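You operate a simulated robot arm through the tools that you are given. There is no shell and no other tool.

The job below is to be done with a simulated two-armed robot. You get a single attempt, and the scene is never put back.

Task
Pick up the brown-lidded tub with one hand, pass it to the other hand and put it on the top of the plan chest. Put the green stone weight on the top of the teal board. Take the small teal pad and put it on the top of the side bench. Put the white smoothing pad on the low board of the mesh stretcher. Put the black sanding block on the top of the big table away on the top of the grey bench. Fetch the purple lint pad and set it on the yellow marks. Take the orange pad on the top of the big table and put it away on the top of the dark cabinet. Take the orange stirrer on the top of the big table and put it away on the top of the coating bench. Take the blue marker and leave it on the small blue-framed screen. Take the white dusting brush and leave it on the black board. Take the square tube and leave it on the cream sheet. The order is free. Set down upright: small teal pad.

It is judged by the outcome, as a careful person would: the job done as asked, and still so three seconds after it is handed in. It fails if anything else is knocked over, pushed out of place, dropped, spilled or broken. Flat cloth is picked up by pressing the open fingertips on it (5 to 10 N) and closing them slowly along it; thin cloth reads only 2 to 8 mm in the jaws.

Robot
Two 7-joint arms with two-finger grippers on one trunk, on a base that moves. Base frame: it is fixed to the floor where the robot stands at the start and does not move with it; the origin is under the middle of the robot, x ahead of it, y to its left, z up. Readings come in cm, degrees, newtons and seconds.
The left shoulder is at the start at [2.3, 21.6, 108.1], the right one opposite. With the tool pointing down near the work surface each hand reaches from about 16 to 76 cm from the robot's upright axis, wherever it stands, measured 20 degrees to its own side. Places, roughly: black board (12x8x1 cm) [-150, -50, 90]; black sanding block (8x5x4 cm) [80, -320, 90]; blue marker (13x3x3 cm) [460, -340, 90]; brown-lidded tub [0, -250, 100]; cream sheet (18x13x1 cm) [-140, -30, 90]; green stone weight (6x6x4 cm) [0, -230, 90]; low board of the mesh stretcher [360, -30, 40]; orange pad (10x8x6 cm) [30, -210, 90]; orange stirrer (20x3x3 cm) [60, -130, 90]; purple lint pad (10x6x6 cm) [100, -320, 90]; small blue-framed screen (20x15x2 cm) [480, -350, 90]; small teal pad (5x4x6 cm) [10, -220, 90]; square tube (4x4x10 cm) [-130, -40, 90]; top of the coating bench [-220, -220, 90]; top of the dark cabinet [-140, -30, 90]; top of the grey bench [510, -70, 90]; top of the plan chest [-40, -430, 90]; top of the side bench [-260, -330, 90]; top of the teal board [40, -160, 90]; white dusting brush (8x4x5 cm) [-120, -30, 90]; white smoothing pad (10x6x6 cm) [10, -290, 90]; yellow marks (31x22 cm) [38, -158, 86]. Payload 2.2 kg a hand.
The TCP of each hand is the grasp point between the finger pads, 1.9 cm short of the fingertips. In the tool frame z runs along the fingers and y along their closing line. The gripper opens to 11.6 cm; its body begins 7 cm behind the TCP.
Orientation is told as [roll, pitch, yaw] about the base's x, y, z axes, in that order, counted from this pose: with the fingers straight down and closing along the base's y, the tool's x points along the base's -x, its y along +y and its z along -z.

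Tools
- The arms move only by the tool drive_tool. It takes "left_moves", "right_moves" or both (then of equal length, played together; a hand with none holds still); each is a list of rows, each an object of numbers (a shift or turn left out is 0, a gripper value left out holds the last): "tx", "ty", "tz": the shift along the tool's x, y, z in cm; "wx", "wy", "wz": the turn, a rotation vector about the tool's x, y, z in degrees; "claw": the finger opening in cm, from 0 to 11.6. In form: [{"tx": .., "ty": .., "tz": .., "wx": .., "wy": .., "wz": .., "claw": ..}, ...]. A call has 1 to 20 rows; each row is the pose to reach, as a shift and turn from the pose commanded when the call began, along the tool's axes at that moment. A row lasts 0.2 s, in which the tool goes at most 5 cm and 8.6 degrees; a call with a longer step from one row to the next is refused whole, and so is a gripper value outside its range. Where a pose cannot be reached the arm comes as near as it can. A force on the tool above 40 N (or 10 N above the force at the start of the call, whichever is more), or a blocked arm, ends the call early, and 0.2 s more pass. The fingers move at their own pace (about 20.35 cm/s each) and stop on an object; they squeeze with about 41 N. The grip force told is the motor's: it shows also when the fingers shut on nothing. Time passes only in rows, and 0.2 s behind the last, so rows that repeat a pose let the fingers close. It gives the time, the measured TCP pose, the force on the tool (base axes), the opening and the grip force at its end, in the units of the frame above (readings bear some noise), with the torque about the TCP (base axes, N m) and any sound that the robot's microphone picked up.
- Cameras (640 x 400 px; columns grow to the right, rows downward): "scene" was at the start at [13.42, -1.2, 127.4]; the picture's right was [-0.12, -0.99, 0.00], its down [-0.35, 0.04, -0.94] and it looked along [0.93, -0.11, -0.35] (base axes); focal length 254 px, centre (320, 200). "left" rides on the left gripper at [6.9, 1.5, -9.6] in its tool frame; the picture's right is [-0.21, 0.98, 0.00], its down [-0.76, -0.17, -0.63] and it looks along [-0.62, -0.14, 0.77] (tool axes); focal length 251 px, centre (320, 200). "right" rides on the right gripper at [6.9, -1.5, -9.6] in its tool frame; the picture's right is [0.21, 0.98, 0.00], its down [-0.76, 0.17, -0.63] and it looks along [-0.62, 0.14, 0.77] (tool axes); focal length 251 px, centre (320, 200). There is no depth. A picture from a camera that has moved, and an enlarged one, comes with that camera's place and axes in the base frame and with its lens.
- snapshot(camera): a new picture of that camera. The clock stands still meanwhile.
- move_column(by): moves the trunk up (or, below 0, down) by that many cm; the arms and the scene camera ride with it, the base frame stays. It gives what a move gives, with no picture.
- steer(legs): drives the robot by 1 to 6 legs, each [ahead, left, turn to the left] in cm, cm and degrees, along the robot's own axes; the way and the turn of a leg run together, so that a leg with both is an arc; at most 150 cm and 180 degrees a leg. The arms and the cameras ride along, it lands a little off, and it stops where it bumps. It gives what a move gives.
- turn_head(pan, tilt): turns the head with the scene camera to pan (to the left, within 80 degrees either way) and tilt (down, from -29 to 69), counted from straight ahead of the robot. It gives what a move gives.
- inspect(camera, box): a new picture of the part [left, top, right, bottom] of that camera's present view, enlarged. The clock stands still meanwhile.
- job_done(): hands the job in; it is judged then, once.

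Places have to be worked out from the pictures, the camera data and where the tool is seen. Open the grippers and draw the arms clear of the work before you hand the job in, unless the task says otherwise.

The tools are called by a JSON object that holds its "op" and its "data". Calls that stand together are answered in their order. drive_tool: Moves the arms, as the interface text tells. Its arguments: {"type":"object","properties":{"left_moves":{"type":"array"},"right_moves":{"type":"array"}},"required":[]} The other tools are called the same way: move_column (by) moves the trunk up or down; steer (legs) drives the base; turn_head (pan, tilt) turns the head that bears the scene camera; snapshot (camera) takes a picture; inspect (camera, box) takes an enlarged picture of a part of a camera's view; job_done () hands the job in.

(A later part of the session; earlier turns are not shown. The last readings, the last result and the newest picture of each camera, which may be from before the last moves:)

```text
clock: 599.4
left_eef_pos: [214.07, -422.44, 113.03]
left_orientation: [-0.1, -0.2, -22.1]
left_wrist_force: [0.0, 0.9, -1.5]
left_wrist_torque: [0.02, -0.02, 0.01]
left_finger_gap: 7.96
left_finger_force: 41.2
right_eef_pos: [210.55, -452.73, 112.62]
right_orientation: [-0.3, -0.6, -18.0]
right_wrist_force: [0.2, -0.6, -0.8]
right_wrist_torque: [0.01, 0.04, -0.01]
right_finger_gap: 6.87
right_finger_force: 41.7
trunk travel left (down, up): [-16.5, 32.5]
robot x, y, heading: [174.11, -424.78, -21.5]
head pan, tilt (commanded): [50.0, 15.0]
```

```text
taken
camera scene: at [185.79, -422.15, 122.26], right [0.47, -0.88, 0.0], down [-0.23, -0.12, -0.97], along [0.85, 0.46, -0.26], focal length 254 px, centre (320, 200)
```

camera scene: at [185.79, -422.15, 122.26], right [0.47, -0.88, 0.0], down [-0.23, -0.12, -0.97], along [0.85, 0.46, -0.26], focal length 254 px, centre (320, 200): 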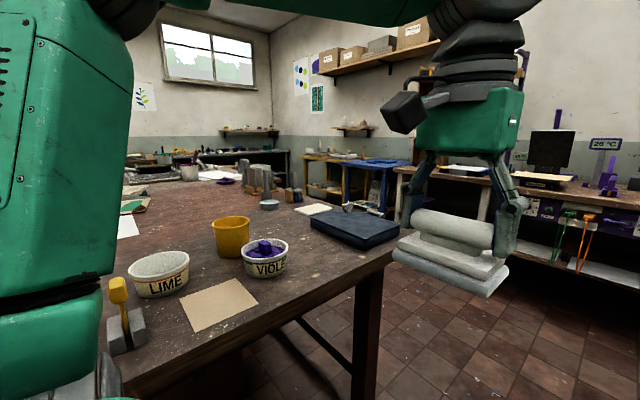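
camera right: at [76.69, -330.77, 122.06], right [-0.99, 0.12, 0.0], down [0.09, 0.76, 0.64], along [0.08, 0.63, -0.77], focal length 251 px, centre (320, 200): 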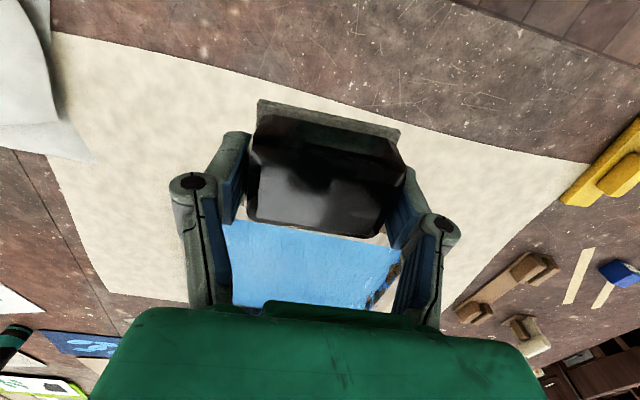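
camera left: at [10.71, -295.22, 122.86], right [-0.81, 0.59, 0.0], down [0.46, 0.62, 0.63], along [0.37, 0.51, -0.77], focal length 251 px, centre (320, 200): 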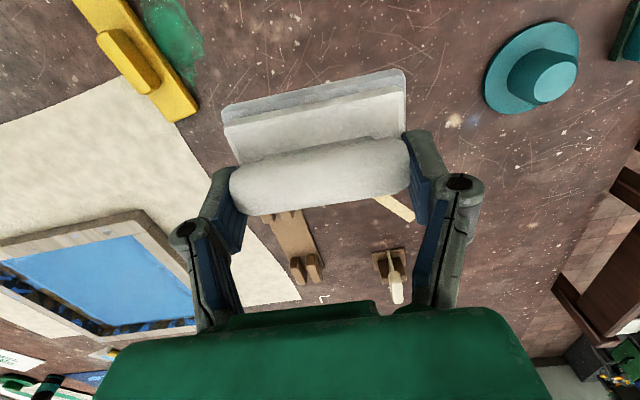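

The corridor ahead is free up to the far benches. I drive to the table's far corner and turn left to look along the far aisle.

{"op": "steer", "data": {"legs": [[0, 0, 3], [148, 0, 0], [0, 0, 90], [0, 0, 0]]}}

{"op": "turn_head", "data": {"pan": 0, "tilt": 15}}

{"op": "snapshot", "data": {"camera": "scene"}}

{"op": "turn_head", "data": {"pan": -50, "tilt": 20}}

{"op": "snapshot", "data": {"camera": "scene"}}

```text
clock: 611.4
left_eef_pos: [311.41, -433.19, 113.07]
left_orientation: [-0.1, -0.3, 70.9]
left_wrist_force: [-0.1, 0.3, -1.1]
left_wrist_torque: [-0.01, -0.01, 0.03]
left_finger_gap: 7.97
left_finger_force: 41.2
right_eef_pos: [341.89, -435.14, 112.47]
right_orientation: [-0.2, -0.6, 75.0]
right_wrist_force: [0.7, -1.1, -1.6]
right_wrist_torque: [-0.01, -0.01, -0.01]
right_finger_gap: 6.86
right_finger_force: 41.2
trunk travel left (down, up): [-16.5, 32.5]
robot x, y, heading: [316.23, -473.55, 71.2]
head pan, tilt (commanded): [50.0, 15.0]
```

```text
clock: 612.6
left_eef_pos: [311.47, -433.38, 113.13]
left_orientation: [-0.1, -0.5, 70.8]
left_wrist_force: [0.0, 0.8, -0.3]
left_wrist_torque: [0.02, 0.0, -0.05]
left_finger_gap: 7.98
left_finger_force: 40.9
right_eef_pos: [341.89, -435.18, 112.51]
right_orientation: [-0.2, -0.8, 75.1]
right_wrist_force: [-1.1, 1.1, -1.7]
right_wrist_torque: [-0.01, -0.01, -0.01]
right_finger_gap: 6.86
right_finger_force: 41.2
trunk travel left (down, up): [-16.5, 32.5]
robot x, y, heading: [316.26, -473.48, 71.3]
head pan, tilt (commanded): [0.0, 15.0]
```

```text
taken
camera scene: at [320.37, -460.57, 122.26], right [0.95, -0.32, 0.0], down [-0.08, -0.25, -0.97], along [0.31, 0.91, -0.26], focal length 254 px, centre (320, 200)
```

scene: 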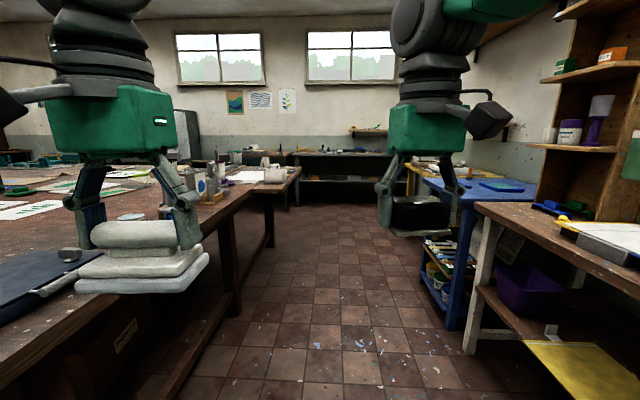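

```text
clock: 613.8
left_eef_pos: [311.45, -433.23, 113.04]
left_orientation: [-0.1, -0.4, 70.9]
left_wrist_force: [0.6, -0.7, -0.7]
left_wrist_torque: [0.02, -0.02, -0.02]
left_finger_gap: 7.95
left_finger_force: 41.7
right_eef_pos: [341.9, -435.28, 112.53]
right_orientation: [-0.3, -0.6, 75.1]
right_wrist_force: [0.2, -0.4, -0.8]
right_wrist_torque: [0.0, -0.01, 0.0]
right_finger_gap: 6.85
right_finger_force: 41.2
trunk travel left (down, up): [-16.5, 32.5]
robot x, y, heading: [316.01, -473.29, 71.3]
head pan, tilt (commanded): [-50.0, 20.0]
```

```text
taken
camera scene: at [326.06, -466.03, 121.46], right [0.36, -0.93, 0.0], down [-0.32, -0.13, -0.94], along [0.88, 0.34, -0.34], focal length 254 px, centre (320, 200)
```

scene: 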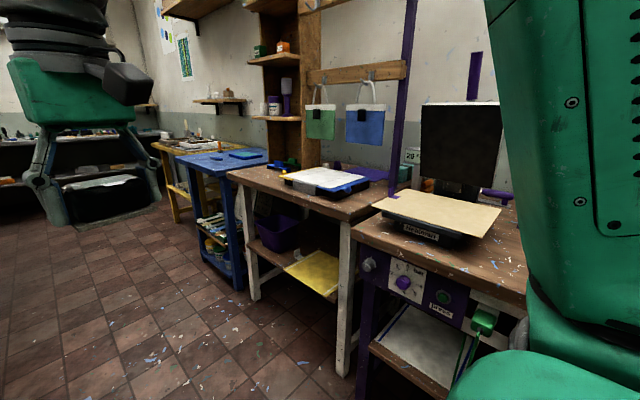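

The aisle ahead is clear (B≈395–535). I drive along it, then look again for the grey bench and the mesh stretcher.

{"op": "steer", "data": {"legs": [[125, 0, 0], [125, 0, 0], [0, 0, 0]]}}

{"op": "turn_head", "data": {"pan": 0, "tilt": 20}}

{"op": "snapshot", "data": {"camera": "scene"}}

{"op": "turn_head", "data": {"pan": 50, "tilt": 20}}

{"op": "snapshot", "data": {"camera": "scene"}}

{"op": "turn_head", "data": {"pan": -45, "tilt": 20}}

{"op": "snapshot", "data": {"camera": "scene"}}

```text
clock: 626.3
left_eef_pos: [401.83, -197.94, 113.08]
left_orientation: [-0.1, -0.6, 67.2]
left_wrist_force: [0.1, -0.5, -0.5]
left_wrist_torque: [0.04, 0.01, 0.0]
left_finger_gap: 7.94
left_finger_force: 40.7
right_eef_pos: [432.25, -202.0, 112.53]
right_orientation: [-0.2, -0.7, 71.4]
right_wrist_force: [0.2, 0.2, -0.4]
right_wrist_torque: [-0.01, 0.02, 0.01]
right_finger_gap: 6.84
right_finger_force: 40.6
trunk travel left (down, up): [-16.5, 32.5]
robot x, y, heading: [404.17, -238.1, 67.7]
head pan, tilt (commanded): [-50.0, 20.0]
```

```text
clock: 627.5
left_eef_pos: [401.91, -198.1, 113.18]
left_orientation: [0.0, -0.5, 67.2]
left_wrist_force: [0.5, 0.0, -0.7]
left_wrist_torque: [0.01, 0.0, 0.03]
left_finger_gap: 7.94
left_finger_force: 41.2
right_eef_pos: [432.07, -202.09, 112.62]
right_orientation: [-0.2, -0.8, 71.4]
right_wrist_force: [0.3, 0.9, -1.4]
right_wrist_torque: [0.0, 0.01, -0.03]
right_finger_gap: 6.83
right_finger_force: 41.1
trunk travel left (down, up): [-16.5, 32.5]
robot x, y, heading: [403.92, -238.28, 67.7]
head pan, tilt (commanded): [0.0, 20.0]
```

```text
taken
camera scene: at [409.11, -225.79, 121.45], right [0.92, -0.38, 0.0], down [-0.13, -0.32, -0.94], along [0.36, 0.87, -0.34], focal length 254 px, centre (320, 200)
```

scene: 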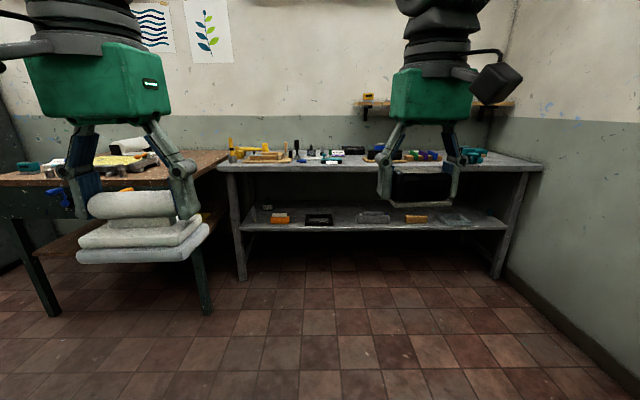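

```text
clock: 628.7
left_eef_pos: [401.77, -198.28, 113.19]
left_orientation: [-0.1, -0.5, 67.1]
left_wrist_force: [0.2, -1.1, -0.9]
left_wrist_torque: [0.02, 0.04, 0.0]
left_finger_gap: 7.95
left_finger_force: 41.0
right_eef_pos: [432.1, -202.09, 112.69]
right_orientation: [-0.2, -0.8, 71.4]
right_wrist_force: [-0.2, 0.5, -0.8]
right_wrist_torque: [0.0, 0.01, -0.04]
right_finger_gap: 6.84
right_finger_force: 41.0
trunk travel left (down, up): [-16.5, 32.5]
robot x, y, heading: [404.04, -238.5, 67.6]
head pan, tilt (commanded): [50.0, 20.0]
```

```text
taken
camera scene: at [401.25, -226.13, 121.45], right [0.89, 0.46, 0.0], down [0.16, -0.31, -0.94], along [-0.43, 0.83, -0.34], focal length 254 px, centre (320, 200)
```

scene: 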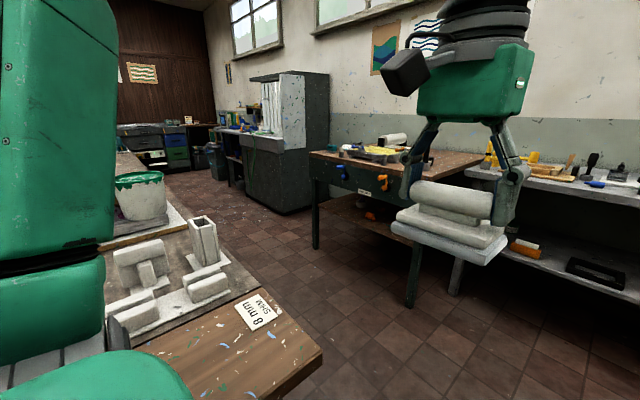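

```text
clock: 630.4
left_eef_pos: [401.86, -198.12, 113.25]
left_orientation: [0.0, -0.5, 67.2]
left_wrist_force: [-0.7, 0.2, -1.2]
left_wrist_torque: [0.03, 0.02, -0.01]
left_finger_gap: 7.93
left_finger_force: 41.0
right_eef_pos: [432.12, -202.12, 112.77]
right_orientation: [-0.2, -0.8, 71.4]
right_wrist_force: [0.3, 0.0, -1.9]
right_wrist_torque: [-0.03, 0.0, -0.01]
right_finger_gap: 6.84
right_finger_force: 41.0
trunk travel left (down, up): [-16.5, 32.5]
robot x, y, heading: [403.85, -238.31, 67.8]
head pan, tilt (commanded): [-45.0, 20.0]
```

```text
taken
camera scene: at [414.16, -230.81, 121.46], right [0.38, -0.92, 0.0], down [-0.32, -0.13, -0.94], along [0.87, 0.36, -0.34], focal length 254 px, centre (320, 200)
```

scene: 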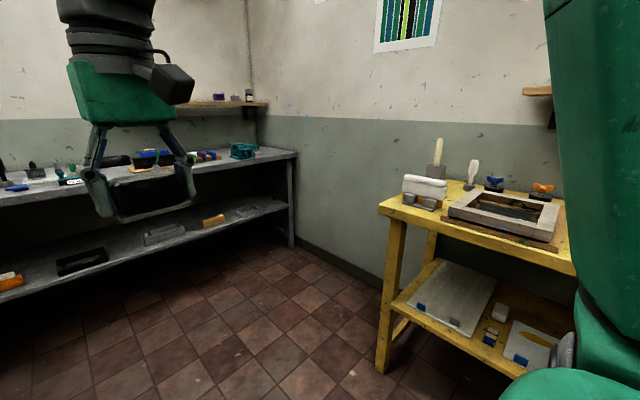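

The grey bench is straight ahead (front edge about A≈-80) and the mesh stretcher is the green-legged table to its left with a low shelf. I drive to the grey bench first.

{"op": "steer", "data": {"legs": [[0, 0, -12], [108, 0, 0], [0, 0, 15], [0, 0, 0], [0, 0, 0]]}}

{"op": "turn_head", "data": {"pan": -10, "tilt": 30}}

{"op": "snapshot", "data": {"camera": "scene"}}

{"op": "turn_head", "data": {"pan": 55, "tilt": 30}}

{"op": "snapshot", "data": {"camera": "scene"}}

```text
clock: 638.1
left_eef_pos: [460.94, -110.81, 113.2]
left_orientation: [-0.1, -0.6, 69.6]
left_wrist_force: [-0.9, 0.4, -1.3]
left_wrist_torque: [-0.01, 0.0, -0.01]
left_finger_gap: 7.95
left_finger_force: 40.6
right_eef_pos: [491.5, -113.61, 112.66]
right_orientation: [-0.1, -0.7, 73.7]
right_wrist_force: [0.0, 0.0, -0.8]
right_wrist_torque: [0.01, -0.04, 0.01]
right_finger_gap: 6.85
right_finger_force: 41.5
trunk travel left (down, up): [-16.5, 32.5]
robot x, y, heading: [465.02, -150.91, 69.8]
head pan, tilt (commanded): [-45.0, 20.0]
```

```text
clock: 639.1
left_eef_pos: [460.93, -110.97, 113.23]
left_orientation: [0.0, -0.6, 69.4]
left_wrist_force: [-0.2, 0.8, -0.8]
left_wrist_torque: [0.01, 0.0, 0.0]
left_finger_gap: 7.97
left_finger_force: 40.9
right_eef_pos: [491.39, -113.9, 112.77]
right_orientation: [-0.2, -0.9, 73.7]
right_wrist_force: [0.6, 0.5, -1.7]
right_wrist_torque: [0.03, 0.01, -0.02]
right_finger_gap: 6.84
right_finger_force: 41.2
trunk travel left (down, up): [-16.5, 32.5]
robot x, y, heading: [465.06, -150.78, 69.9]
head pan, tilt (commanded): [-10.0, 30.0]
```

```text
taken
camera scene: at [470.72, -139.1, 119.84], right [0.86, -0.5, 0.0], down [-0.25, -0.43, -0.86], along [0.44, 0.75, -0.5], focal length 254 px, centre (320, 200)
```

scene: 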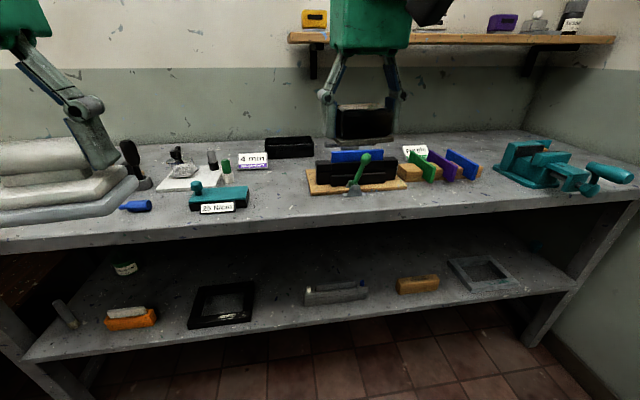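

```text
clock: 640.5
left_eef_pos: [460.88, -111.08, 113.26]
left_orientation: [-0.2, -0.7, 69.4]
left_wrist_force: [-0.6, 0.5, -0.8]
left_wrist_torque: [-0.01, 0.0, -0.02]
left_finger_gap: 7.95
left_finger_force: 41.5
right_eef_pos: [491.41, -113.78, 112.72]
right_orientation: [-0.2, -0.9, 73.6]
right_wrist_force: [0.6, 0.1, -1.4]
right_wrist_torque: [0.0, -0.06, 0.0]
right_finger_gap: 6.85
right_finger_force: 40.9
trunk travel left (down, up): [-16.5, 32.5]
robot x, y, heading: [464.84, -151.24, 69.6]
head pan, tilt (commanded): [55.0, 30.0]
```

```text
taken
camera scene: at [460.99, -139.5, 119.84], right [0.82, 0.57, 0.0], down [0.29, -0.41, -0.86], along [-0.49, 0.71, -0.5], focal length 254 px, centre (320, 200)
```

scene: 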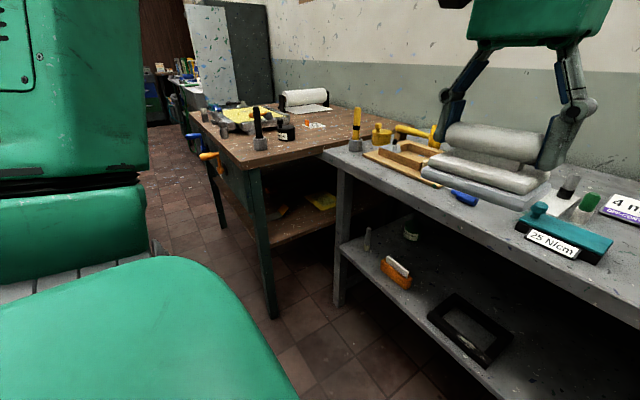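

The free spot is at the bench front between the coloured rack and the teal tool, about (529,-105). I shift the robot 26 cm to the right using turns.

{"op": "steer", "data": {"legs": [[0, 0, -80], [26, 0, 0], [0, 0, 81], [3, 0, 0], [0, 0, 0], [0, 0, 0]]}}

{"op": "turn_head", "data": {"pan": -15, "tilt": 35}}

{"op": "snapshot", "data": {"camera": "scene"}}

{"op": "snapshot", "data": {"camera": "right"}}

```text
clock: 650.2
left_eef_pos: [486.79, -112.34, 113.2]
left_orientation: [-0.1, -0.6, 70.5]
left_wrist_force: [-0.6, 0.2, -1.3]
left_wrist_torque: [-0.02, -0.02, 0.01]
left_finger_gap: 7.94
left_finger_force: 41.1
right_eef_pos: [517.16, -114.48, 112.7]
right_orientation: [-0.3, -0.8, 74.9]
right_wrist_force: [0.9, 0.3, -1.2]
right_wrist_torque: [-0.03, 0.04, 0.02]
right_finger_gap: 6.84
right_finger_force: 41.0
trunk travel left (down, up): [-16.5, 32.5]
robot x, y, heading: [491.42, -151.92, 71.1]
head pan, tilt (commanded): [55.0, 30.0]
```

```text
clock: 651.6
left_eef_pos: [486.69, -112.65, 113.21]
left_orientation: [-0.1, -0.7, 70.6]
left_wrist_force: [0.3, 0.8, -1.0]
left_wrist_torque: [-0.04, 0.02, -0.01]
left_finger_gap: 7.93
left_finger_force: 40.7
right_eef_pos: [517.17, -114.72, 112.82]
right_orientation: [-0.1, -1.0, 74.8]
right_wrist_force: [-0.5, 0.7, -1.5]
right_wrist_torque: [0.0, 0.03, 0.03]
right_finger_gap: 6.84
right_finger_force: 41.1
trunk travel left (down, up): [-16.5, 32.5]
robot x, y, heading: [491.52, -152.22, 71.1]
head pan, tilt (commanded): [-15.0, 35.0]
```

```text
taken
camera scene: at [497.54, -140.92, 119.06], right [0.83, -0.56, 0.0], down [-0.32, -0.48, -0.82], along [0.46, 0.68, -0.58], focal length 254 px, centre (320, 200)
```

scene: 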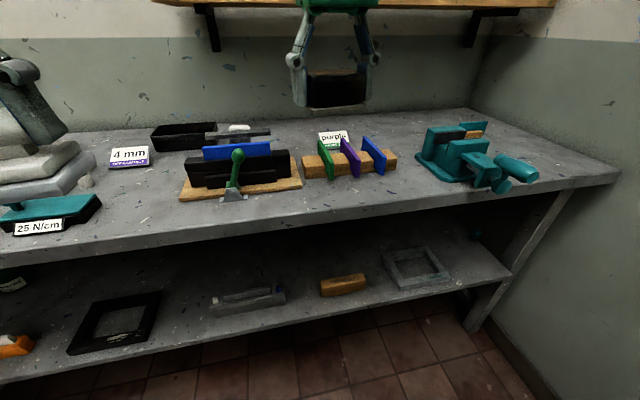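

```text
taken
camera right: at [516.59, -121.93, 122.41], right [-1.0, 0.05, -0.01], down [0.03, 0.76, 0.64], along [0.04, 0.64, -0.76], focal length 251 px, centre (320, 200)
```

right: 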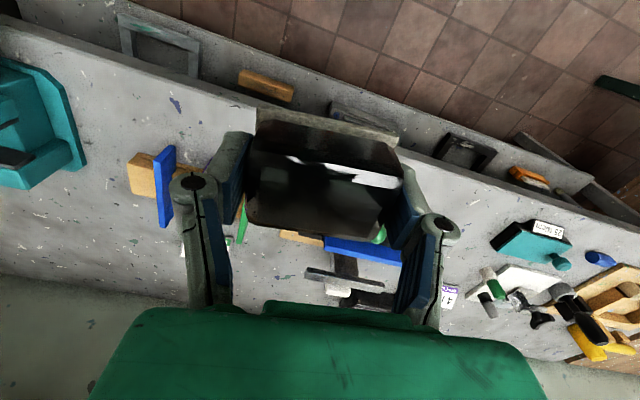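

I move the black block over ≈(532.5,-107), in front of the rack, and lower partway.

{"op": "drive_tool", "data": {"right_moves": [{"tx": -2.8, "ty": -3.2, "wy": 0.5}, {"tx": -5.7, "ty": -6.4, "wy": 0.9}, {"tx": -8.5, "ty": -9.5, "wy": 0.9}, {"tx": -11.4, "ty": -12.7, "wy": 0.9}, {"tx": -11.4, "ty": -12.7, "tz": 4, "wy": 0.9}, {"tx": -11.4, "ty": -12.7, "tz": 8, "wy": 0.9}, {"tx": -11.4, "ty": -12.7, "tz": 12, "wy": 0.9}, {"tx": -11.4, "ty": -12.7, "tz": 16, "wy": 0.9}, {"tx": -11.4, "ty": -12.7, "tz": 18.5, "wy": 0.9}, {"tx": -11.4, "ty": -12.7, "tz": 18.5, "wy": 0.9}]}}

{"op": "snapshot", "data": {"camera": "right"}}

{"op": "inspect", "data": {"camera": "scene", "box": [280, 110, 480, 235]}}

```text
clock: 653.9
left_eef_pos: [486.57, -112.74, 113.27]
left_orientation: [-0.1, -0.8, 70.4]
left_wrist_force: [-0.9, 0.1, -0.5]
left_wrist_torque: [0.03, 0.0, -0.01]
left_finger_gap: 7.91
left_finger_force: 40.7
right_eef_pos: [532.37, -106.87, 94.56]
right_orientation: [-0.3, 0.0, 74.8]
right_wrist_force: [0.3, 0.2, -1.0]
right_wrist_torque: [-0.03, 0.01, 0.01]
right_finger_gap: 6.86
right_finger_force: 40.8
trunk travel left (down, up): [-16.5, 32.5]
robot x, y, heading: [491.51, -152.02, 71.1]
head pan, tilt (commanded): [-15.0, 35.0]
```

```text
taken
camera right: at [531.97, -113.95, 104.18], right [-1.0, 0.05, 0.0], down [0.04, 0.77, 0.63], along [0.03, 0.63, -0.77], focal length 251 px, centre (320, 200)
```

right: 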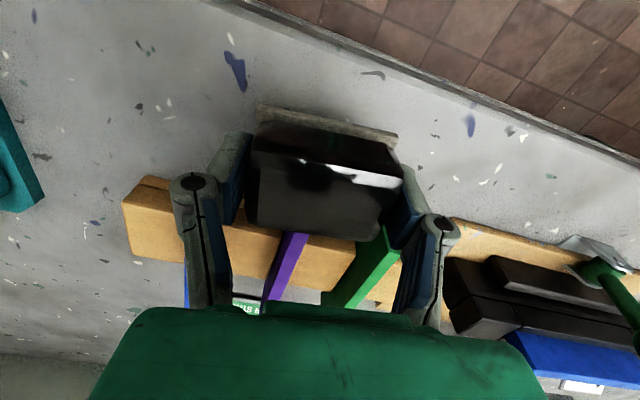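

```text
3.20 times, centred on (380, 172) of scene
camera zoom: at [497.64, -140.9, 119.06], right [0.83, -0.56, 0.0], down [-0.32, -0.48, -0.82], along [0.46, 0.68, -0.58], focal length 812 px, centre (128, 288)
```

zoom: 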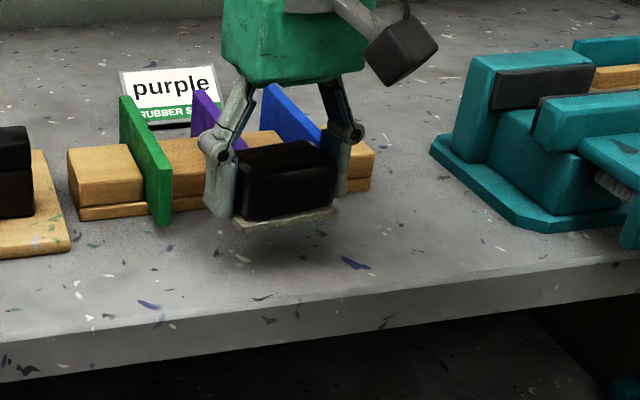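

I pull back 1 cm from the rack and lower gently.

{"op": "drive_tool", "data": {"right_moves": [{"tx": 0.6}, {"tx": 1}, {"tx": 1, "tz": 1}, {"tx": 1, "tz": 2}, {"tx": 1, "tz": 3}, {"tx": 1, "tz": 3.6}, {"tx": 1, "tz": 3.6}]}}

{"op": "inspect", "data": {"camera": "scene", "box": [320, 130, 440, 215]}}

```text
clock: 655.5
left_eef_pos: [486.7, -112.7, 113.34]
left_orientation: [-0.1, -0.7, 70.5]
left_wrist_force: [0.6, -0.2, -0.5]
left_wrist_torque: [-0.01, 0.0, 0.03]
left_finger_gap: 7.92
left_finger_force: 41.3
right_eef_pos: [532.29, -107.83, 90.98]
right_orientation: [-0.2, 0.0, 74.9]
right_wrist_force: [0.6, 0.8, -1.3]
right_wrist_torque: [0.01, 0.02, -0.01]
right_finger_gap: 6.86
right_finger_force: 41.1
trunk travel left (down, up): [-16.5, 32.5]
robot x, y, heading: [491.31, -152.21, 70.9]
head pan, tilt (commanded): [-15.0, 35.0]
```

```text
4.71 times, centred on (380, 172) of scene
camera zoom: at [497.65, -140.87, 119.05], right [0.83, -0.56, 0.0], down [-0.32, -0.48, -0.82], along [0.46, 0.68, -0.58], focal length 1193 px, centre (38, 329)
```

zoom: 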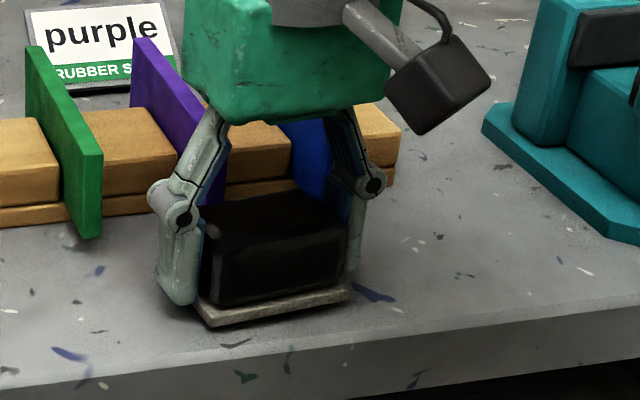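

{"op": "drive_tool", "data": {"right_moves": [{"tz": 0.3}, {"tz": 0.6}, {"tz": 0.8}, {"tz": 0.8}]}}

```text
clock: 656.5
left_eef_pos: [486.47, -112.62, 113.35]
left_orientation: [-0.1, -0.8, 70.5]
left_wrist_force: [0.4, 0.1, -0.9]
left_wrist_torque: [-0.03, 0.01, 0.02]
left_finger_gap: 7.91
left_finger_force: 40.9
right_eef_pos: [532.29, -107.82, 90.33]
right_orientation: [-0.1, -0.3, 74.7]
right_wrist_force: [2.9, -0.2, 17.2]
right_wrist_torque: [0.35, 0.48, -0.03]
right_finger_gap: 6.87
right_finger_force: 41.4
trunk travel left (down, up): [-16.5, 32.5]
robot x, y, heading: [491.25, -152.14, 71.1]
head pan, tilt (commanded): [-15.0, 35.0]
```

Contact at 17 N. I ease off, open and lift.

{"op": "drive_tool", "data": {"right_moves": [{"tz": -0.2}, {"tz": -0.2, "claw": 8}, {"tz": -0.2, "claw": 9}, {"tz": -0.2, "claw": 9}, {"tz": -2}, {"tz": -5}, {"tz": -9}, {"tz": -13}, {"tz": -17}, {"tz": -20}]}}

{"op": "inspect", "data": {"camera": "scene", "box": [280, 110, 480, 235]}}

```text
clock: 658.6
left_eef_pos: [486.53, -112.63, 113.33]
left_orientation: [-0.1, -0.8, 70.6]
left_wrist_force: [-0.3, -0.5, -1.5]
left_wrist_torque: [0.03, -0.01, 0.03]
left_finger_gap: 7.92
left_finger_force: 40.7
right_eef_pos: [532.15, -107.65, 109.99]
right_orientation: [-0.2, 0.0, 74.8]
right_wrist_force: [-0.9, 0.3, -0.5]
right_wrist_torque: [0.0, 0.01, -0.01]
right_finger_gap: 9.01
right_finger_force: 0.1
trunk travel left (down, up): [-16.5, 32.5]
robot x, y, heading: [491.59, -152.05, 71.0]
head pan, tilt (commanded): [-15.0, 35.0]
```

```text
3.20 times, centred on (380, 172) of scene
camera zoom: at [497.6, -140.91, 119.06], right [0.83, -0.56, 0.0], down [-0.32, -0.48, -0.82], along [0.46, 0.68, -0.58], focal length 812 px, centre (128, 288)
```

zoom: 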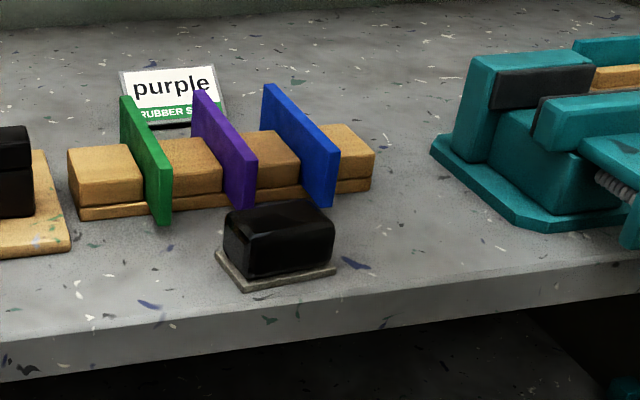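

The black block is away. Now the white pad: I back off, turn and drive in front of the mesh stretcher's right end to inspect its low board.

{"op": "drive_tool", "data": {"right_moves": [{"tx": 4}, {"tx": 8, "ty": 2}, {"tx": 12, "ty": 4}, {"tx": 14, "ty": 6}]}}

{"op": "steer", "data": {"legs": [[-18, 0, 0], [0, 0, 90], [105, 0, 0], [0, 0, 0]]}}

{"op": "turn_head", "data": {"pan": -60, "tilt": 30}}

{"op": "snapshot", "data": {"camera": "scene"}}

{"op": "turn_head", "data": {"pan": 0, "tilt": 25}}

{"op": "snapshot", "data": {"camera": "scene"}}

```text
clock: 659.6
left_eef_pos: [487.01, -112.78, 113.48]
left_orientation: [-0.1, -0.7, 70.6]
left_wrist_force: [-0.1, 1.0, -0.7]
left_wrist_torque: [-0.02, 0.03, 0.0]
left_finger_gap: 7.93
left_finger_force: 40.7
right_eef_pos: [522.91, -119.9, 110.18]
right_orientation: [0.1, -0.1, 74.6]
right_wrist_force: [0.4, -0.5, 0.7]
right_wrist_torque: [0.01, 0.03, 0.0]
right_finger_gap: 9.0
right_finger_force: 0.1
trunk travel left (down, up): [-16.5, 32.5]
robot x, y, heading: [491.33, -152.1, 71.0]
head pan, tilt (commanded): [-15.0, 35.0]
```

```text
clock: 670.2
left_eef_pos: [347.79, -139.53, 113.28]
left_orientation: [-0.1, -0.7, 160.4]
left_wrist_force: [-0.3, 0.3, -1.3]
left_wrist_torque: [0.02, -0.01, -0.02]
left_finger_gap: 7.91
left_finger_force: 41.7
right_eef_pos: [355.05, -103.58, 110.2]
right_orientation: [-0.2, 0.0, 164.6]
right_wrist_force: [0.0, -0.6, -0.4]
right_wrist_torque: [-0.01, 0.03, -0.04]
right_finger_gap: 9.01
right_finger_force: 0.1
trunk travel left (down, up): [-16.5, 32.5]
robot x, y, heading: [387.07, -134.88, 161.0]
head pan, tilt (commanded): [-15.0, 35.0]
```

```text
clock: 671.4
left_eef_pos: [347.97, -139.52, 113.47]
left_orientation: [-0.1, -0.8, 160.4]
left_wrist_force: [-0.4, -0.1, -1.7]
left_wrist_torque: [0.01, 0.01, -0.01]
left_finger_gap: 7.88
left_finger_force: 41.1
right_eef_pos: [355.19, -103.63, 110.15]
right_orientation: [-0.2, -0.2, 164.5]
right_wrist_force: [0.7, 0.6, 0.5]
right_wrist_torque: [0.01, 0.0, 0.02]
right_finger_gap: 8.97
right_finger_force: 0.1
trunk travel left (down, up): [-16.5, 32.5]
robot x, y, heading: [387.38, -134.89, 160.5]
head pan, tilt (commanded): [-60.0, 30.0]
```

```text
taken
camera scene: at [381.66, -124.79, 119.86], right [0.98, 0.19, 0.0], down [0.1, -0.49, -0.87], along [-0.16, 0.85, -0.5], focal length 254 px, centre (320, 200)
```

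scene: 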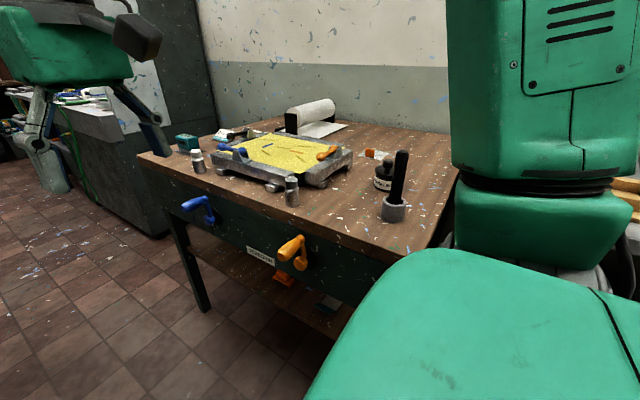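

```text
clock: 672.7
left_eef_pos: [348.01, -139.59, 113.34]
left_orientation: [-0.2, -0.8, 160.4]
left_wrist_force: [0.1, -0.1, -0.4]
left_wrist_torque: [0.04, 0.01, -0.02]
left_finger_gap: 7.92
left_finger_force: 41.1
right_eef_pos: [355.13, -103.64, 110.23]
right_orientation: [-0.2, -0.2, 164.6]
right_wrist_force: [0.3, 0.1, 0.0]
right_wrist_torque: [0.0, 0.01, 0.02]
right_finger_gap: 9.01
right_finger_force: 0.0
trunk travel left (down, up): [-16.5, 32.5]
robot x, y, heading: [386.98, -134.71, 160.7]
head pan, tilt (commanded): [0.0, 25.0]
```

```text
taken
camera scene: at [374.65, -130.64, 120.64], right [0.33, 0.94, 0.0], down [0.4, -0.14, -0.91], along [-0.85, 0.3, -0.43], focal length 254 px, centre (320, 200)
```

scene: 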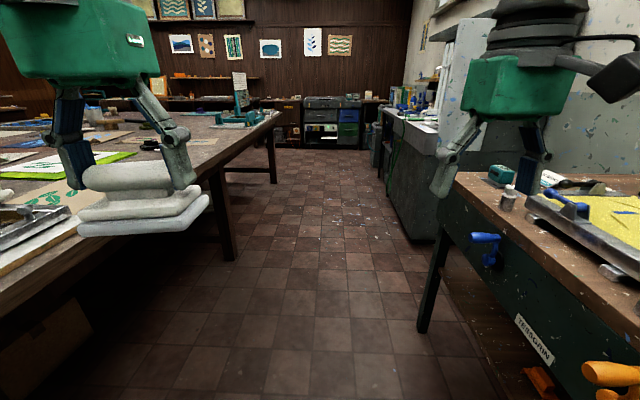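

The low board has some items; I need a frontal view. I drive 44 cm on and turn right to face the stretcher.

{"op": "steer", "data": {"legs": [[44, 0, 0], [0, 0, -90], [0, 0, 0], [0, 0, 0]]}}

{"op": "turn_head", "data": {"pan": 0, "tilt": 50}}

{"op": "snapshot", "data": {"camera": "scene"}}

{"op": "snapshot", "data": {"camera": "right"}}

```text
clock: 679.9
left_eef_pos: [342.91, -80.53, 113.37]
left_orientation: [-0.1, -0.7, 67.3]
left_wrist_force: [0.3, 0.2, -0.8]
left_wrist_torque: [0.01, -0.01, -0.01]
left_finger_gap: 7.92
left_finger_force: 41.2
right_eef_pos: [378.35, -89.84, 110.26]
right_orientation: [-0.3, -0.2, 71.5]
right_wrist_force: [-0.9, -0.1, -0.2]
right_wrist_torque: [0.02, 0.0, 0.04]
right_finger_gap: 9.01
right_finger_force: 0.0
trunk travel left (down, up): [-16.5, 32.5]
robot x, y, heading: [345.38, -120.08, 67.9]
head pan, tilt (commanded): [0.0, 25.0]
```

```text
clock: 680.8
left_eef_pos: [342.69, -80.69, 113.23]
left_orientation: [-0.2, -0.5, 67.3]
left_wrist_force: [-0.1, 0.0, -1.4]
left_wrist_torque: [-0.02, -0.01, 0.02]
left_finger_gap: 7.91
left_finger_force: 40.9
right_eef_pos: [378.19, -90.0, 110.24]
right_orientation: [-0.3, -0.3, 71.5]
right_wrist_force: [-0.1, 0.8, -0.2]
right_wrist_torque: [0.0, -0.02, 0.01]
right_finger_gap: 8.98
right_finger_force: 0.2
trunk travel left (down, up): [-16.5, 32.5]
robot x, y, heading: [345.44, -120.23, 67.7]
head pan, tilt (commanded): [0.0, 50.0]
```

```text
taken
camera scene: at [349.71, -109.23, 116.9], right [0.93, -0.38, 0.0], down [-0.29, -0.71, -0.64], along [0.24, 0.59, -0.77], focal length 254 px, centre (320, 200)
```

scene: 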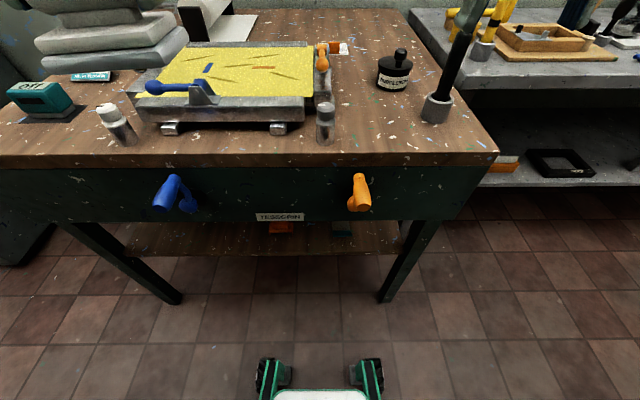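

```text
taken
camera right: at [377.34, -96.98, 119.95], right [-0.99, 0.11, 0.0], down [0.08, 0.77, 0.64], along [0.07, 0.63, -0.77], focal length 251 px, centre (320, 200)
```

right: 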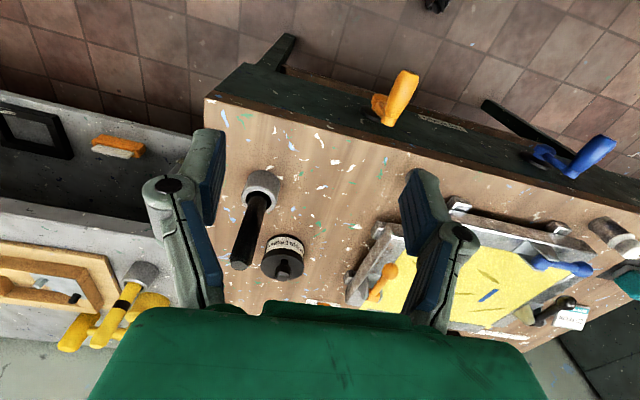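

The low board's opening is only about 23 cm high behind an apron, so the pad must go in with a forward-tilted hand. I'll re-grasp it tilted on the free patch of the stretcher's top first; I shift 32 cm right.

{"op": "steer", "data": {"legs": [[0, 0, -87], [32, 0, 0], [0, 0, 90], [0, 0, 0], [0, 0, 0]]}}

{"op": "turn_head", "data": {"pan": 10, "tilt": 45}}

{"op": "snapshot", "data": {"camera": "scene"}}

{"op": "snapshot", "data": {"camera": "left"}}

```text
clock: 691.0
left_eef_pos: [369.56, -90.64, 113.16]
left_orientation: [-0.1, -0.5, 72.6]
left_wrist_force: [0.5, 0.3, -1.0]
left_wrist_torque: [0.0, -0.05, -0.01]
left_finger_gap: 7.92
left_finger_force: 40.8
right_eef_pos: [405.87, -96.54, 110.2]
right_orientation: [-0.3, -0.2, 76.9]
right_wrist_force: [0.1, -0.1, -0.6]
right_wrist_torque: [0.01, 0.0, 0.03]
right_finger_gap: 9.01
right_finger_force: 0.0
trunk travel left (down, up): [-16.5, 32.5]
robot x, y, heading: [375.81, -129.83, 72.9]
head pan, tilt (commanded): [0.0, 50.0]
```

```text
clock: 691.7
left_eef_pos: [369.53, -90.81, 113.18]
left_orientation: [-0.2, -0.5, 72.6]
left_wrist_force: [0.6, 0.9, -0.9]
left_wrist_torque: [-0.02, 0.01, -0.03]
left_finger_gap: 7.9
left_finger_force: 41.4
right_eef_pos: [405.74, -96.71, 110.36]
right_orientation: [-0.3, -0.4, 76.7]
right_wrist_force: [0.4, 0.3, -0.4]
right_wrist_torque: [0.03, -0.02, 0.02]
right_finger_gap: 9.0
right_finger_force: 0.0
trunk travel left (down, up): [-16.5, 32.5]
robot x, y, heading: [375.95, -129.2, 73.1]
head pan, tilt (commanded): [10.0, 45.0]
```

```text
taken
camera scene: at [377.92, -117.68, 117.58], right [0.99, -0.12, 0.0], down [-0.09, -0.7, -0.71], along [0.09, 0.7, -0.71], focal length 254 px, centre (320, 200)
```

scene: 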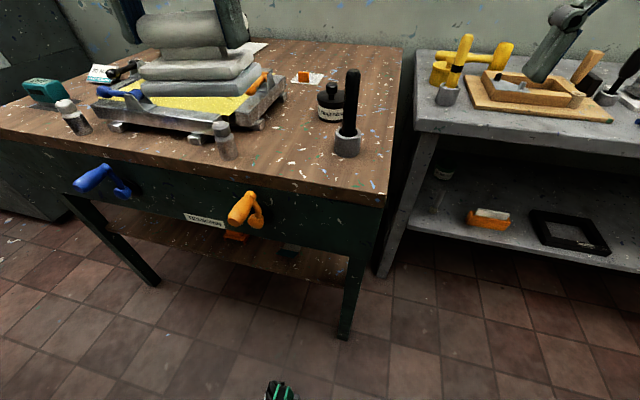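

```text
taken
camera left: at [366.03, -96.82, 122.75], right [-0.87, 0.5, 0.0], down [0.38, 0.67, 0.64], along [0.32, 0.55, -0.77], focal length 251 px, centre (320, 200)
```

left: 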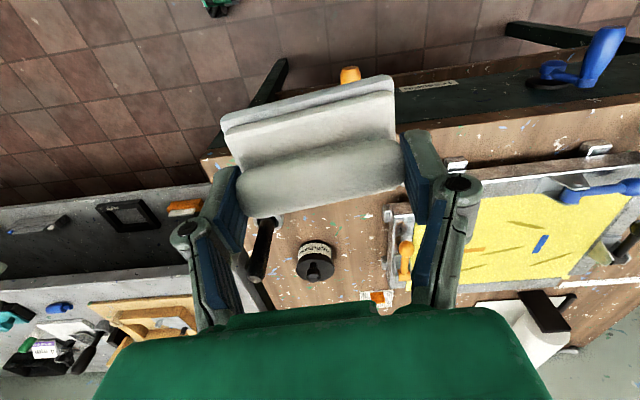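

The free patch centre is ≈(376.9,-71.2) between the grey bottle and the brush. I lower the white pad there.

{"op": "drive_tool", "data": {"left_moves": [{"tx": -4.5, "ty": -0.3}, {"tx": -9, "ty": -0.6}, {"tx": -13.5, "ty": -0.9}, {"tx": -18, "ty": -1.1}, {"tx": -20.9, "ty": -1.2}, {"tx": -20.9, "ty": -1.2, "tz": 4}, {"tx": -20.9, "ty": -1.2, "tz": 8}, {"tx": -20.9, "ty": -1.2, "tz": 12}, {"tx": -20.9, "ty": -1.2, "tz": 15}, {"tx": -20.9, "ty": -1.2, "tz": 17}, {"tx": -20.9, "ty": -1.2, "tz": 17}]}}

{"op": "snapshot", "data": {"camera": "scene"}}

{"op": "snapshot", "data": {"camera": "left"}}

```text
clock: 694.1
left_eef_pos: [377.07, -70.83, 96.63]
left_orientation: [-0.1, -0.7, 72.6]
left_wrist_force: [0.0, 0.7, -1.2]
left_wrist_torque: [0.0, 0.03, 0.03]
left_finger_gap: 7.87
left_finger_force: 41.4
right_eef_pos: [405.73, -96.71, 110.35]
right_orientation: [-0.1, -0.4, 76.7]
right_wrist_force: [0.1, 0.4, 0.3]
right_wrist_torque: [-0.01, -0.02, -0.07]
right_finger_gap: 9.0
right_finger_force: 0.1
trunk travel left (down, up): [-16.5, 32.5]
robot x, y, heading: [375.68, -129.59, 72.9]
head pan, tilt (commanded): [10.0, 45.0]
```

```text
taken
camera scene: at [378.03, -117.59, 117.58], right [0.99, -0.12, 0.0], down [-0.09, -0.7, -0.7], along [0.09, 0.7, -0.71], focal length 254 px, centre (320, 200)
```

scene: 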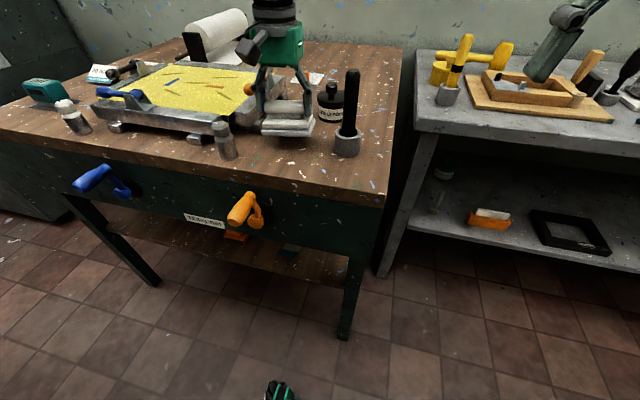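

```text
taken
camera left: at [373.56, -76.96, 106.18], right [-0.87, 0.5, 0.0], down [0.38, 0.67, 0.64], along [0.32, 0.56, -0.77], focal length 251 px, centre (320, 200)
```

left: 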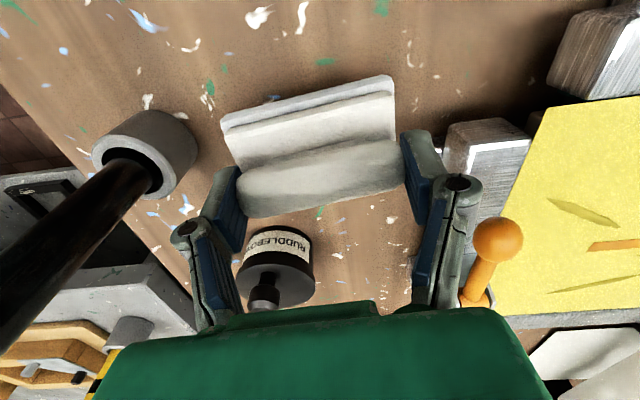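

Clearances are adequate. I lower the pad onto the top until contact.

{"op": "drive_tool", "data": {"left_moves": [{"tz": 1}, {"tz": 2}, {"tz": 2.8}, {"tz": 3.2}, {"tz": 3.2}]}}

{"op": "inspect", "data": {"camera": "scene", "box": [200, 60, 380, 180]}}

```text
clock: 695.3
left_eef_pos: [377.2, -70.99, 93.79]
left_orientation: [0.0, -1.1, 72.6]
left_wrist_force: [-0.7, 5.0, 23.7]
left_wrist_torque: [0.01, 1.4, -0.26]
left_finger_gap: 7.88
left_finger_force: 40.6
right_eef_pos: [405.87, -96.85, 110.41]
right_orientation: [-0.1, -0.5, 76.8]
right_wrist_force: [0.1, 0.1, 0.6]
right_wrist_torque: [0.03, 0.01, -0.02]
right_finger_gap: 9.0
right_finger_force: 0.0
trunk travel left (down, up): [-16.5, 32.5]
robot x, y, heading: [375.63, -130.02, 72.9]
head pan, tilt (commanded): [10.0, 45.0]
```

```text
3.33 times, centred on (290, 120) of scene
camera zoom: at [378.03, -117.83, 117.64], right [0.99, -0.12, 0.0], down [-0.09, -0.7, -0.71], along [0.09, 0.7, -0.71], focal length 845 px, centre (420, 467)
```

zoom: 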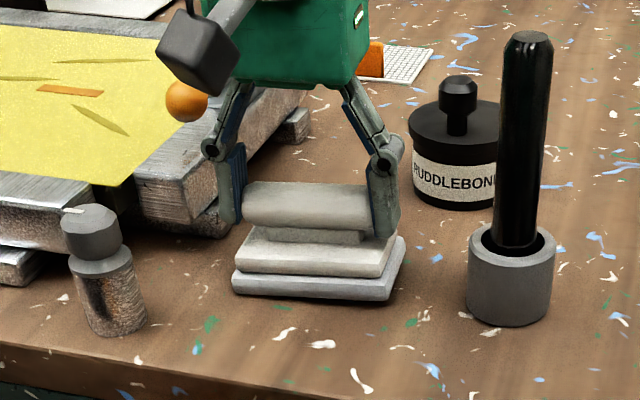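

Pad flat on the top. I open slightly and tilt the open hand forward about the handle by 55°.

{"op": "drive_tool", "data": {"left_moves": [{"tz": -0.3}, {"tz": -0.3, "claw": 9}, {"tz": -0.3, "claw": 10}, {"tz": -0.3, "claw": 10}]}}

{"op": "drive_tool", "data": {"left_moves": [{"wy": -7}, {"wy": -14}, {"wy": -21}, {"wy": -28}, {"wy": -35}, {"wy": -42}, {"wy": -49}, {"wy": -55}, {"wy": -55}]}}

{"op": "inspect", "data": {"camera": "scene", "box": [200, 60, 380, 180]}}

{"op": "snapshot", "data": {"camera": "left"}}

```text
clock: 696.3
left_eef_pos: [377.16, -70.96, 93.58]
left_orientation: [0.1, -0.6, 72.6]
left_wrist_force: [-0.5, 0.4, 0.3]
left_wrist_torque: [0.03, 0.0, 0.0]
left_finger_gap: 9.99
left_finger_force: 0.0
right_eef_pos: [405.93, -96.64, 110.34]
right_orientation: [0.0, -0.4, 76.7]
right_wrist_force: [-0.1, 0.0, -0.6]
right_wrist_torque: [0.01, -0.04, 0.01]
right_finger_gap: 9.03
right_finger_force: 0.1
trunk travel left (down, up): [-16.5, 32.5]
robot x, y, heading: [376.15, -129.65, 73.0]
head pan, tilt (commanded): [10.0, 45.0]
```

```text
clock: 698.3
left_eef_pos: [376.68, -70.8, 94.29]
left_orientation: [-2.8, -55.9, 75.5]
left_wrist_force: [-0.3, 1.0, -0.3]
left_wrist_torque: [-0.01, 0.01, 0.01]
left_finger_gap: 9.96
left_finger_force: 0.1
right_eef_pos: [405.86, -96.78, 110.34]
right_orientation: [-0.1, -0.4, 76.9]
right_wrist_force: [0.7, 0.3, -0.2]
right_wrist_torque: [0.01, -0.02, 0.0]
right_finger_gap: 8.99
right_finger_force: 0.1
trunk travel left (down, up): [-16.5, 32.5]
robot x, y, heading: [375.52, -129.66, 73.0]
head pan, tilt (commanded): [10.0, 45.0]
```

```text
3.33 times, centred on (290, 120) of scene
camera zoom: at [378.26, -117.79, 117.42], right [0.99, -0.15, 0.0], down [-0.11, -0.72, -0.69], along [0.1, 0.68, -0.72], focal length 845 px, centre (420, 467)
```

zoom: 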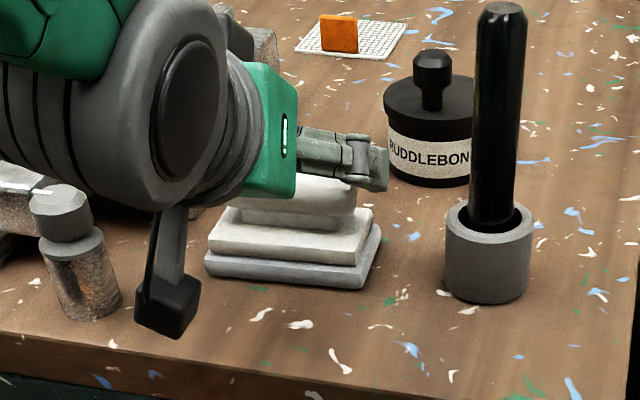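

```text
taken
camera left: at [371.91, -81.64, 93.91], right [-0.9, 0.4, 0.15], down [0.1, -0.14, 0.99], along [0.41, 0.91, 0.08], focal length 251 px, centre (320, 200)
```

left: 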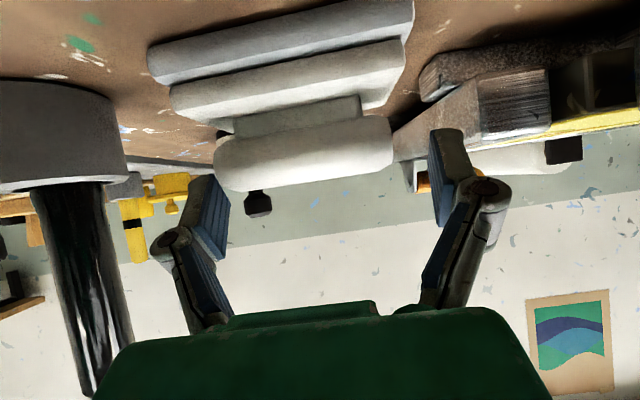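

The tilted hand is in place, about 1.6 cm too high. I lower it onto the handle axis, shift 0.6 cm and close.

{"op": "drive_tool", "data": {"left_moves": [{"tx": 0.6, "ty": -0.3, "tz": 0.4}, {"tx": 1.2, "ty": -0.6, "tz": 0.8}, {"tx": 1.2, "ty": -0.6, "tz": 0.8}, {"tx": 1.2, "ty": -0.6, "tz": 0.8}]}}

{"op": "snapshot", "data": {"camera": "left"}}

```text
clock: 699.3
left_eef_pos: [377.32, -70.9, 93.53]
left_orientation: [-3.3, -56.5, 76.3]
left_wrist_force: [-0.9, -0.4, 0.1]
left_wrist_torque: [-0.01, -0.03, 0.0]
left_finger_gap: 10.01
left_finger_force: 0.0
right_eef_pos: [405.85, -96.8, 110.28]
right_orientation: [0.0, -0.4, 76.8]
right_wrist_force: [0.4, 0.2, 0.8]
right_wrist_torque: [0.02, -0.01, 0.02]
right_finger_gap: 9.02
right_finger_force: 0.1
trunk travel left (down, up): [-16.5, 32.5]
robot x, y, heading: [376.01, -129.49, 73.1]
head pan, tilt (commanded): [10.0, 45.0]
```

```text
taken
camera left: at [372.51, -81.71, 93.09], right [-0.91, 0.39, 0.15], down [0.1, -0.14, 0.98], along [0.41, 0.91, 0.09], focal length 251 px, centre (320, 200)
```

left: 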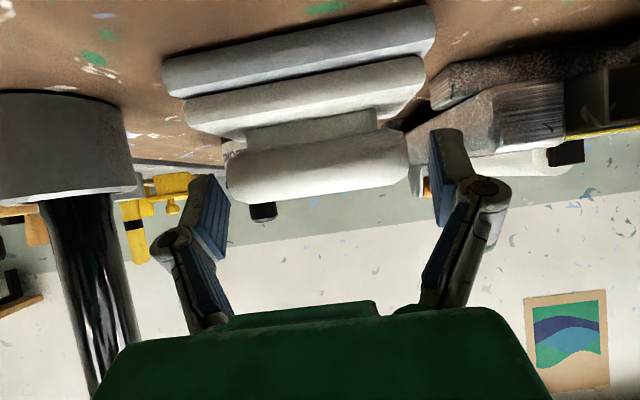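

{"op": "drive_tool", "data": {"left_moves": [{"tx": 0.4, "tz": 0.3}, {"tx": 0.8, "tz": 0.5}, {"tx": 0.8, "tz": 0.5}, {"tx": 0.8, "tz": 0.5, "claw": 9}, {"tx": 0.8, "tz": 0.5, "claw": 8}, {"tx": 0.8, "tz": 0.5, "claw": 6.5}, {"tx": 0.8, "tz": 0.5, "claw": 5.5}, {"tx": 0.8, "tz": 0.5, "claw": 5.5}]}}

{"op": "snapshot", "data": {"camera": "left"}}

```text
clock: 701.1
left_eef_pos: [377.48, -70.82, 93.05]
left_orientation: [-3.5, -57.0, 76.5]
left_wrist_force: [4.2, 0.4, 19.4]
left_wrist_torque: [-0.19, 0.24, 0.15]
left_finger_gap: 8.22
left_finger_force: 40.9
right_eef_pos: [405.9, -96.89, 110.36]
right_orientation: [-0.2, -0.4, 76.8]
right_wrist_force: [0.2, -0.3, -0.7]
right_wrist_torque: [0.02, 0.03, 0.0]
right_finger_gap: 9.0
right_finger_force: 0.1
trunk travel left (down, up): [-16.5, 32.5]
robot x, y, heading: [375.89, -129.39, 72.6]
head pan, tilt (commanded): [10.0, 45.0]
```

```text
taken
camera left: at [372.63, -81.57, 92.39], right [-0.91, 0.39, 0.15], down [0.09, -0.15, 0.98], along [0.41, 0.91, 0.1], focal length 251 px, centre (320, 200)
```

left: 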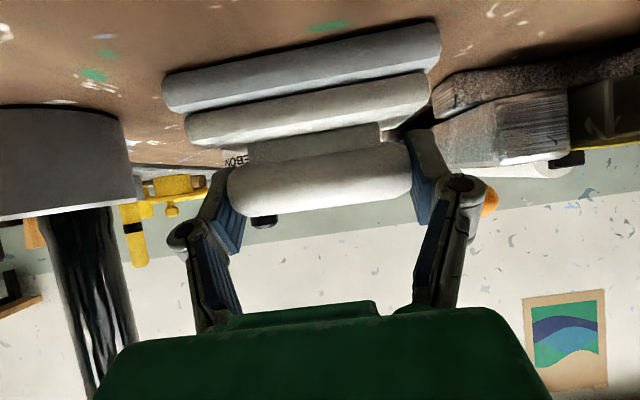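

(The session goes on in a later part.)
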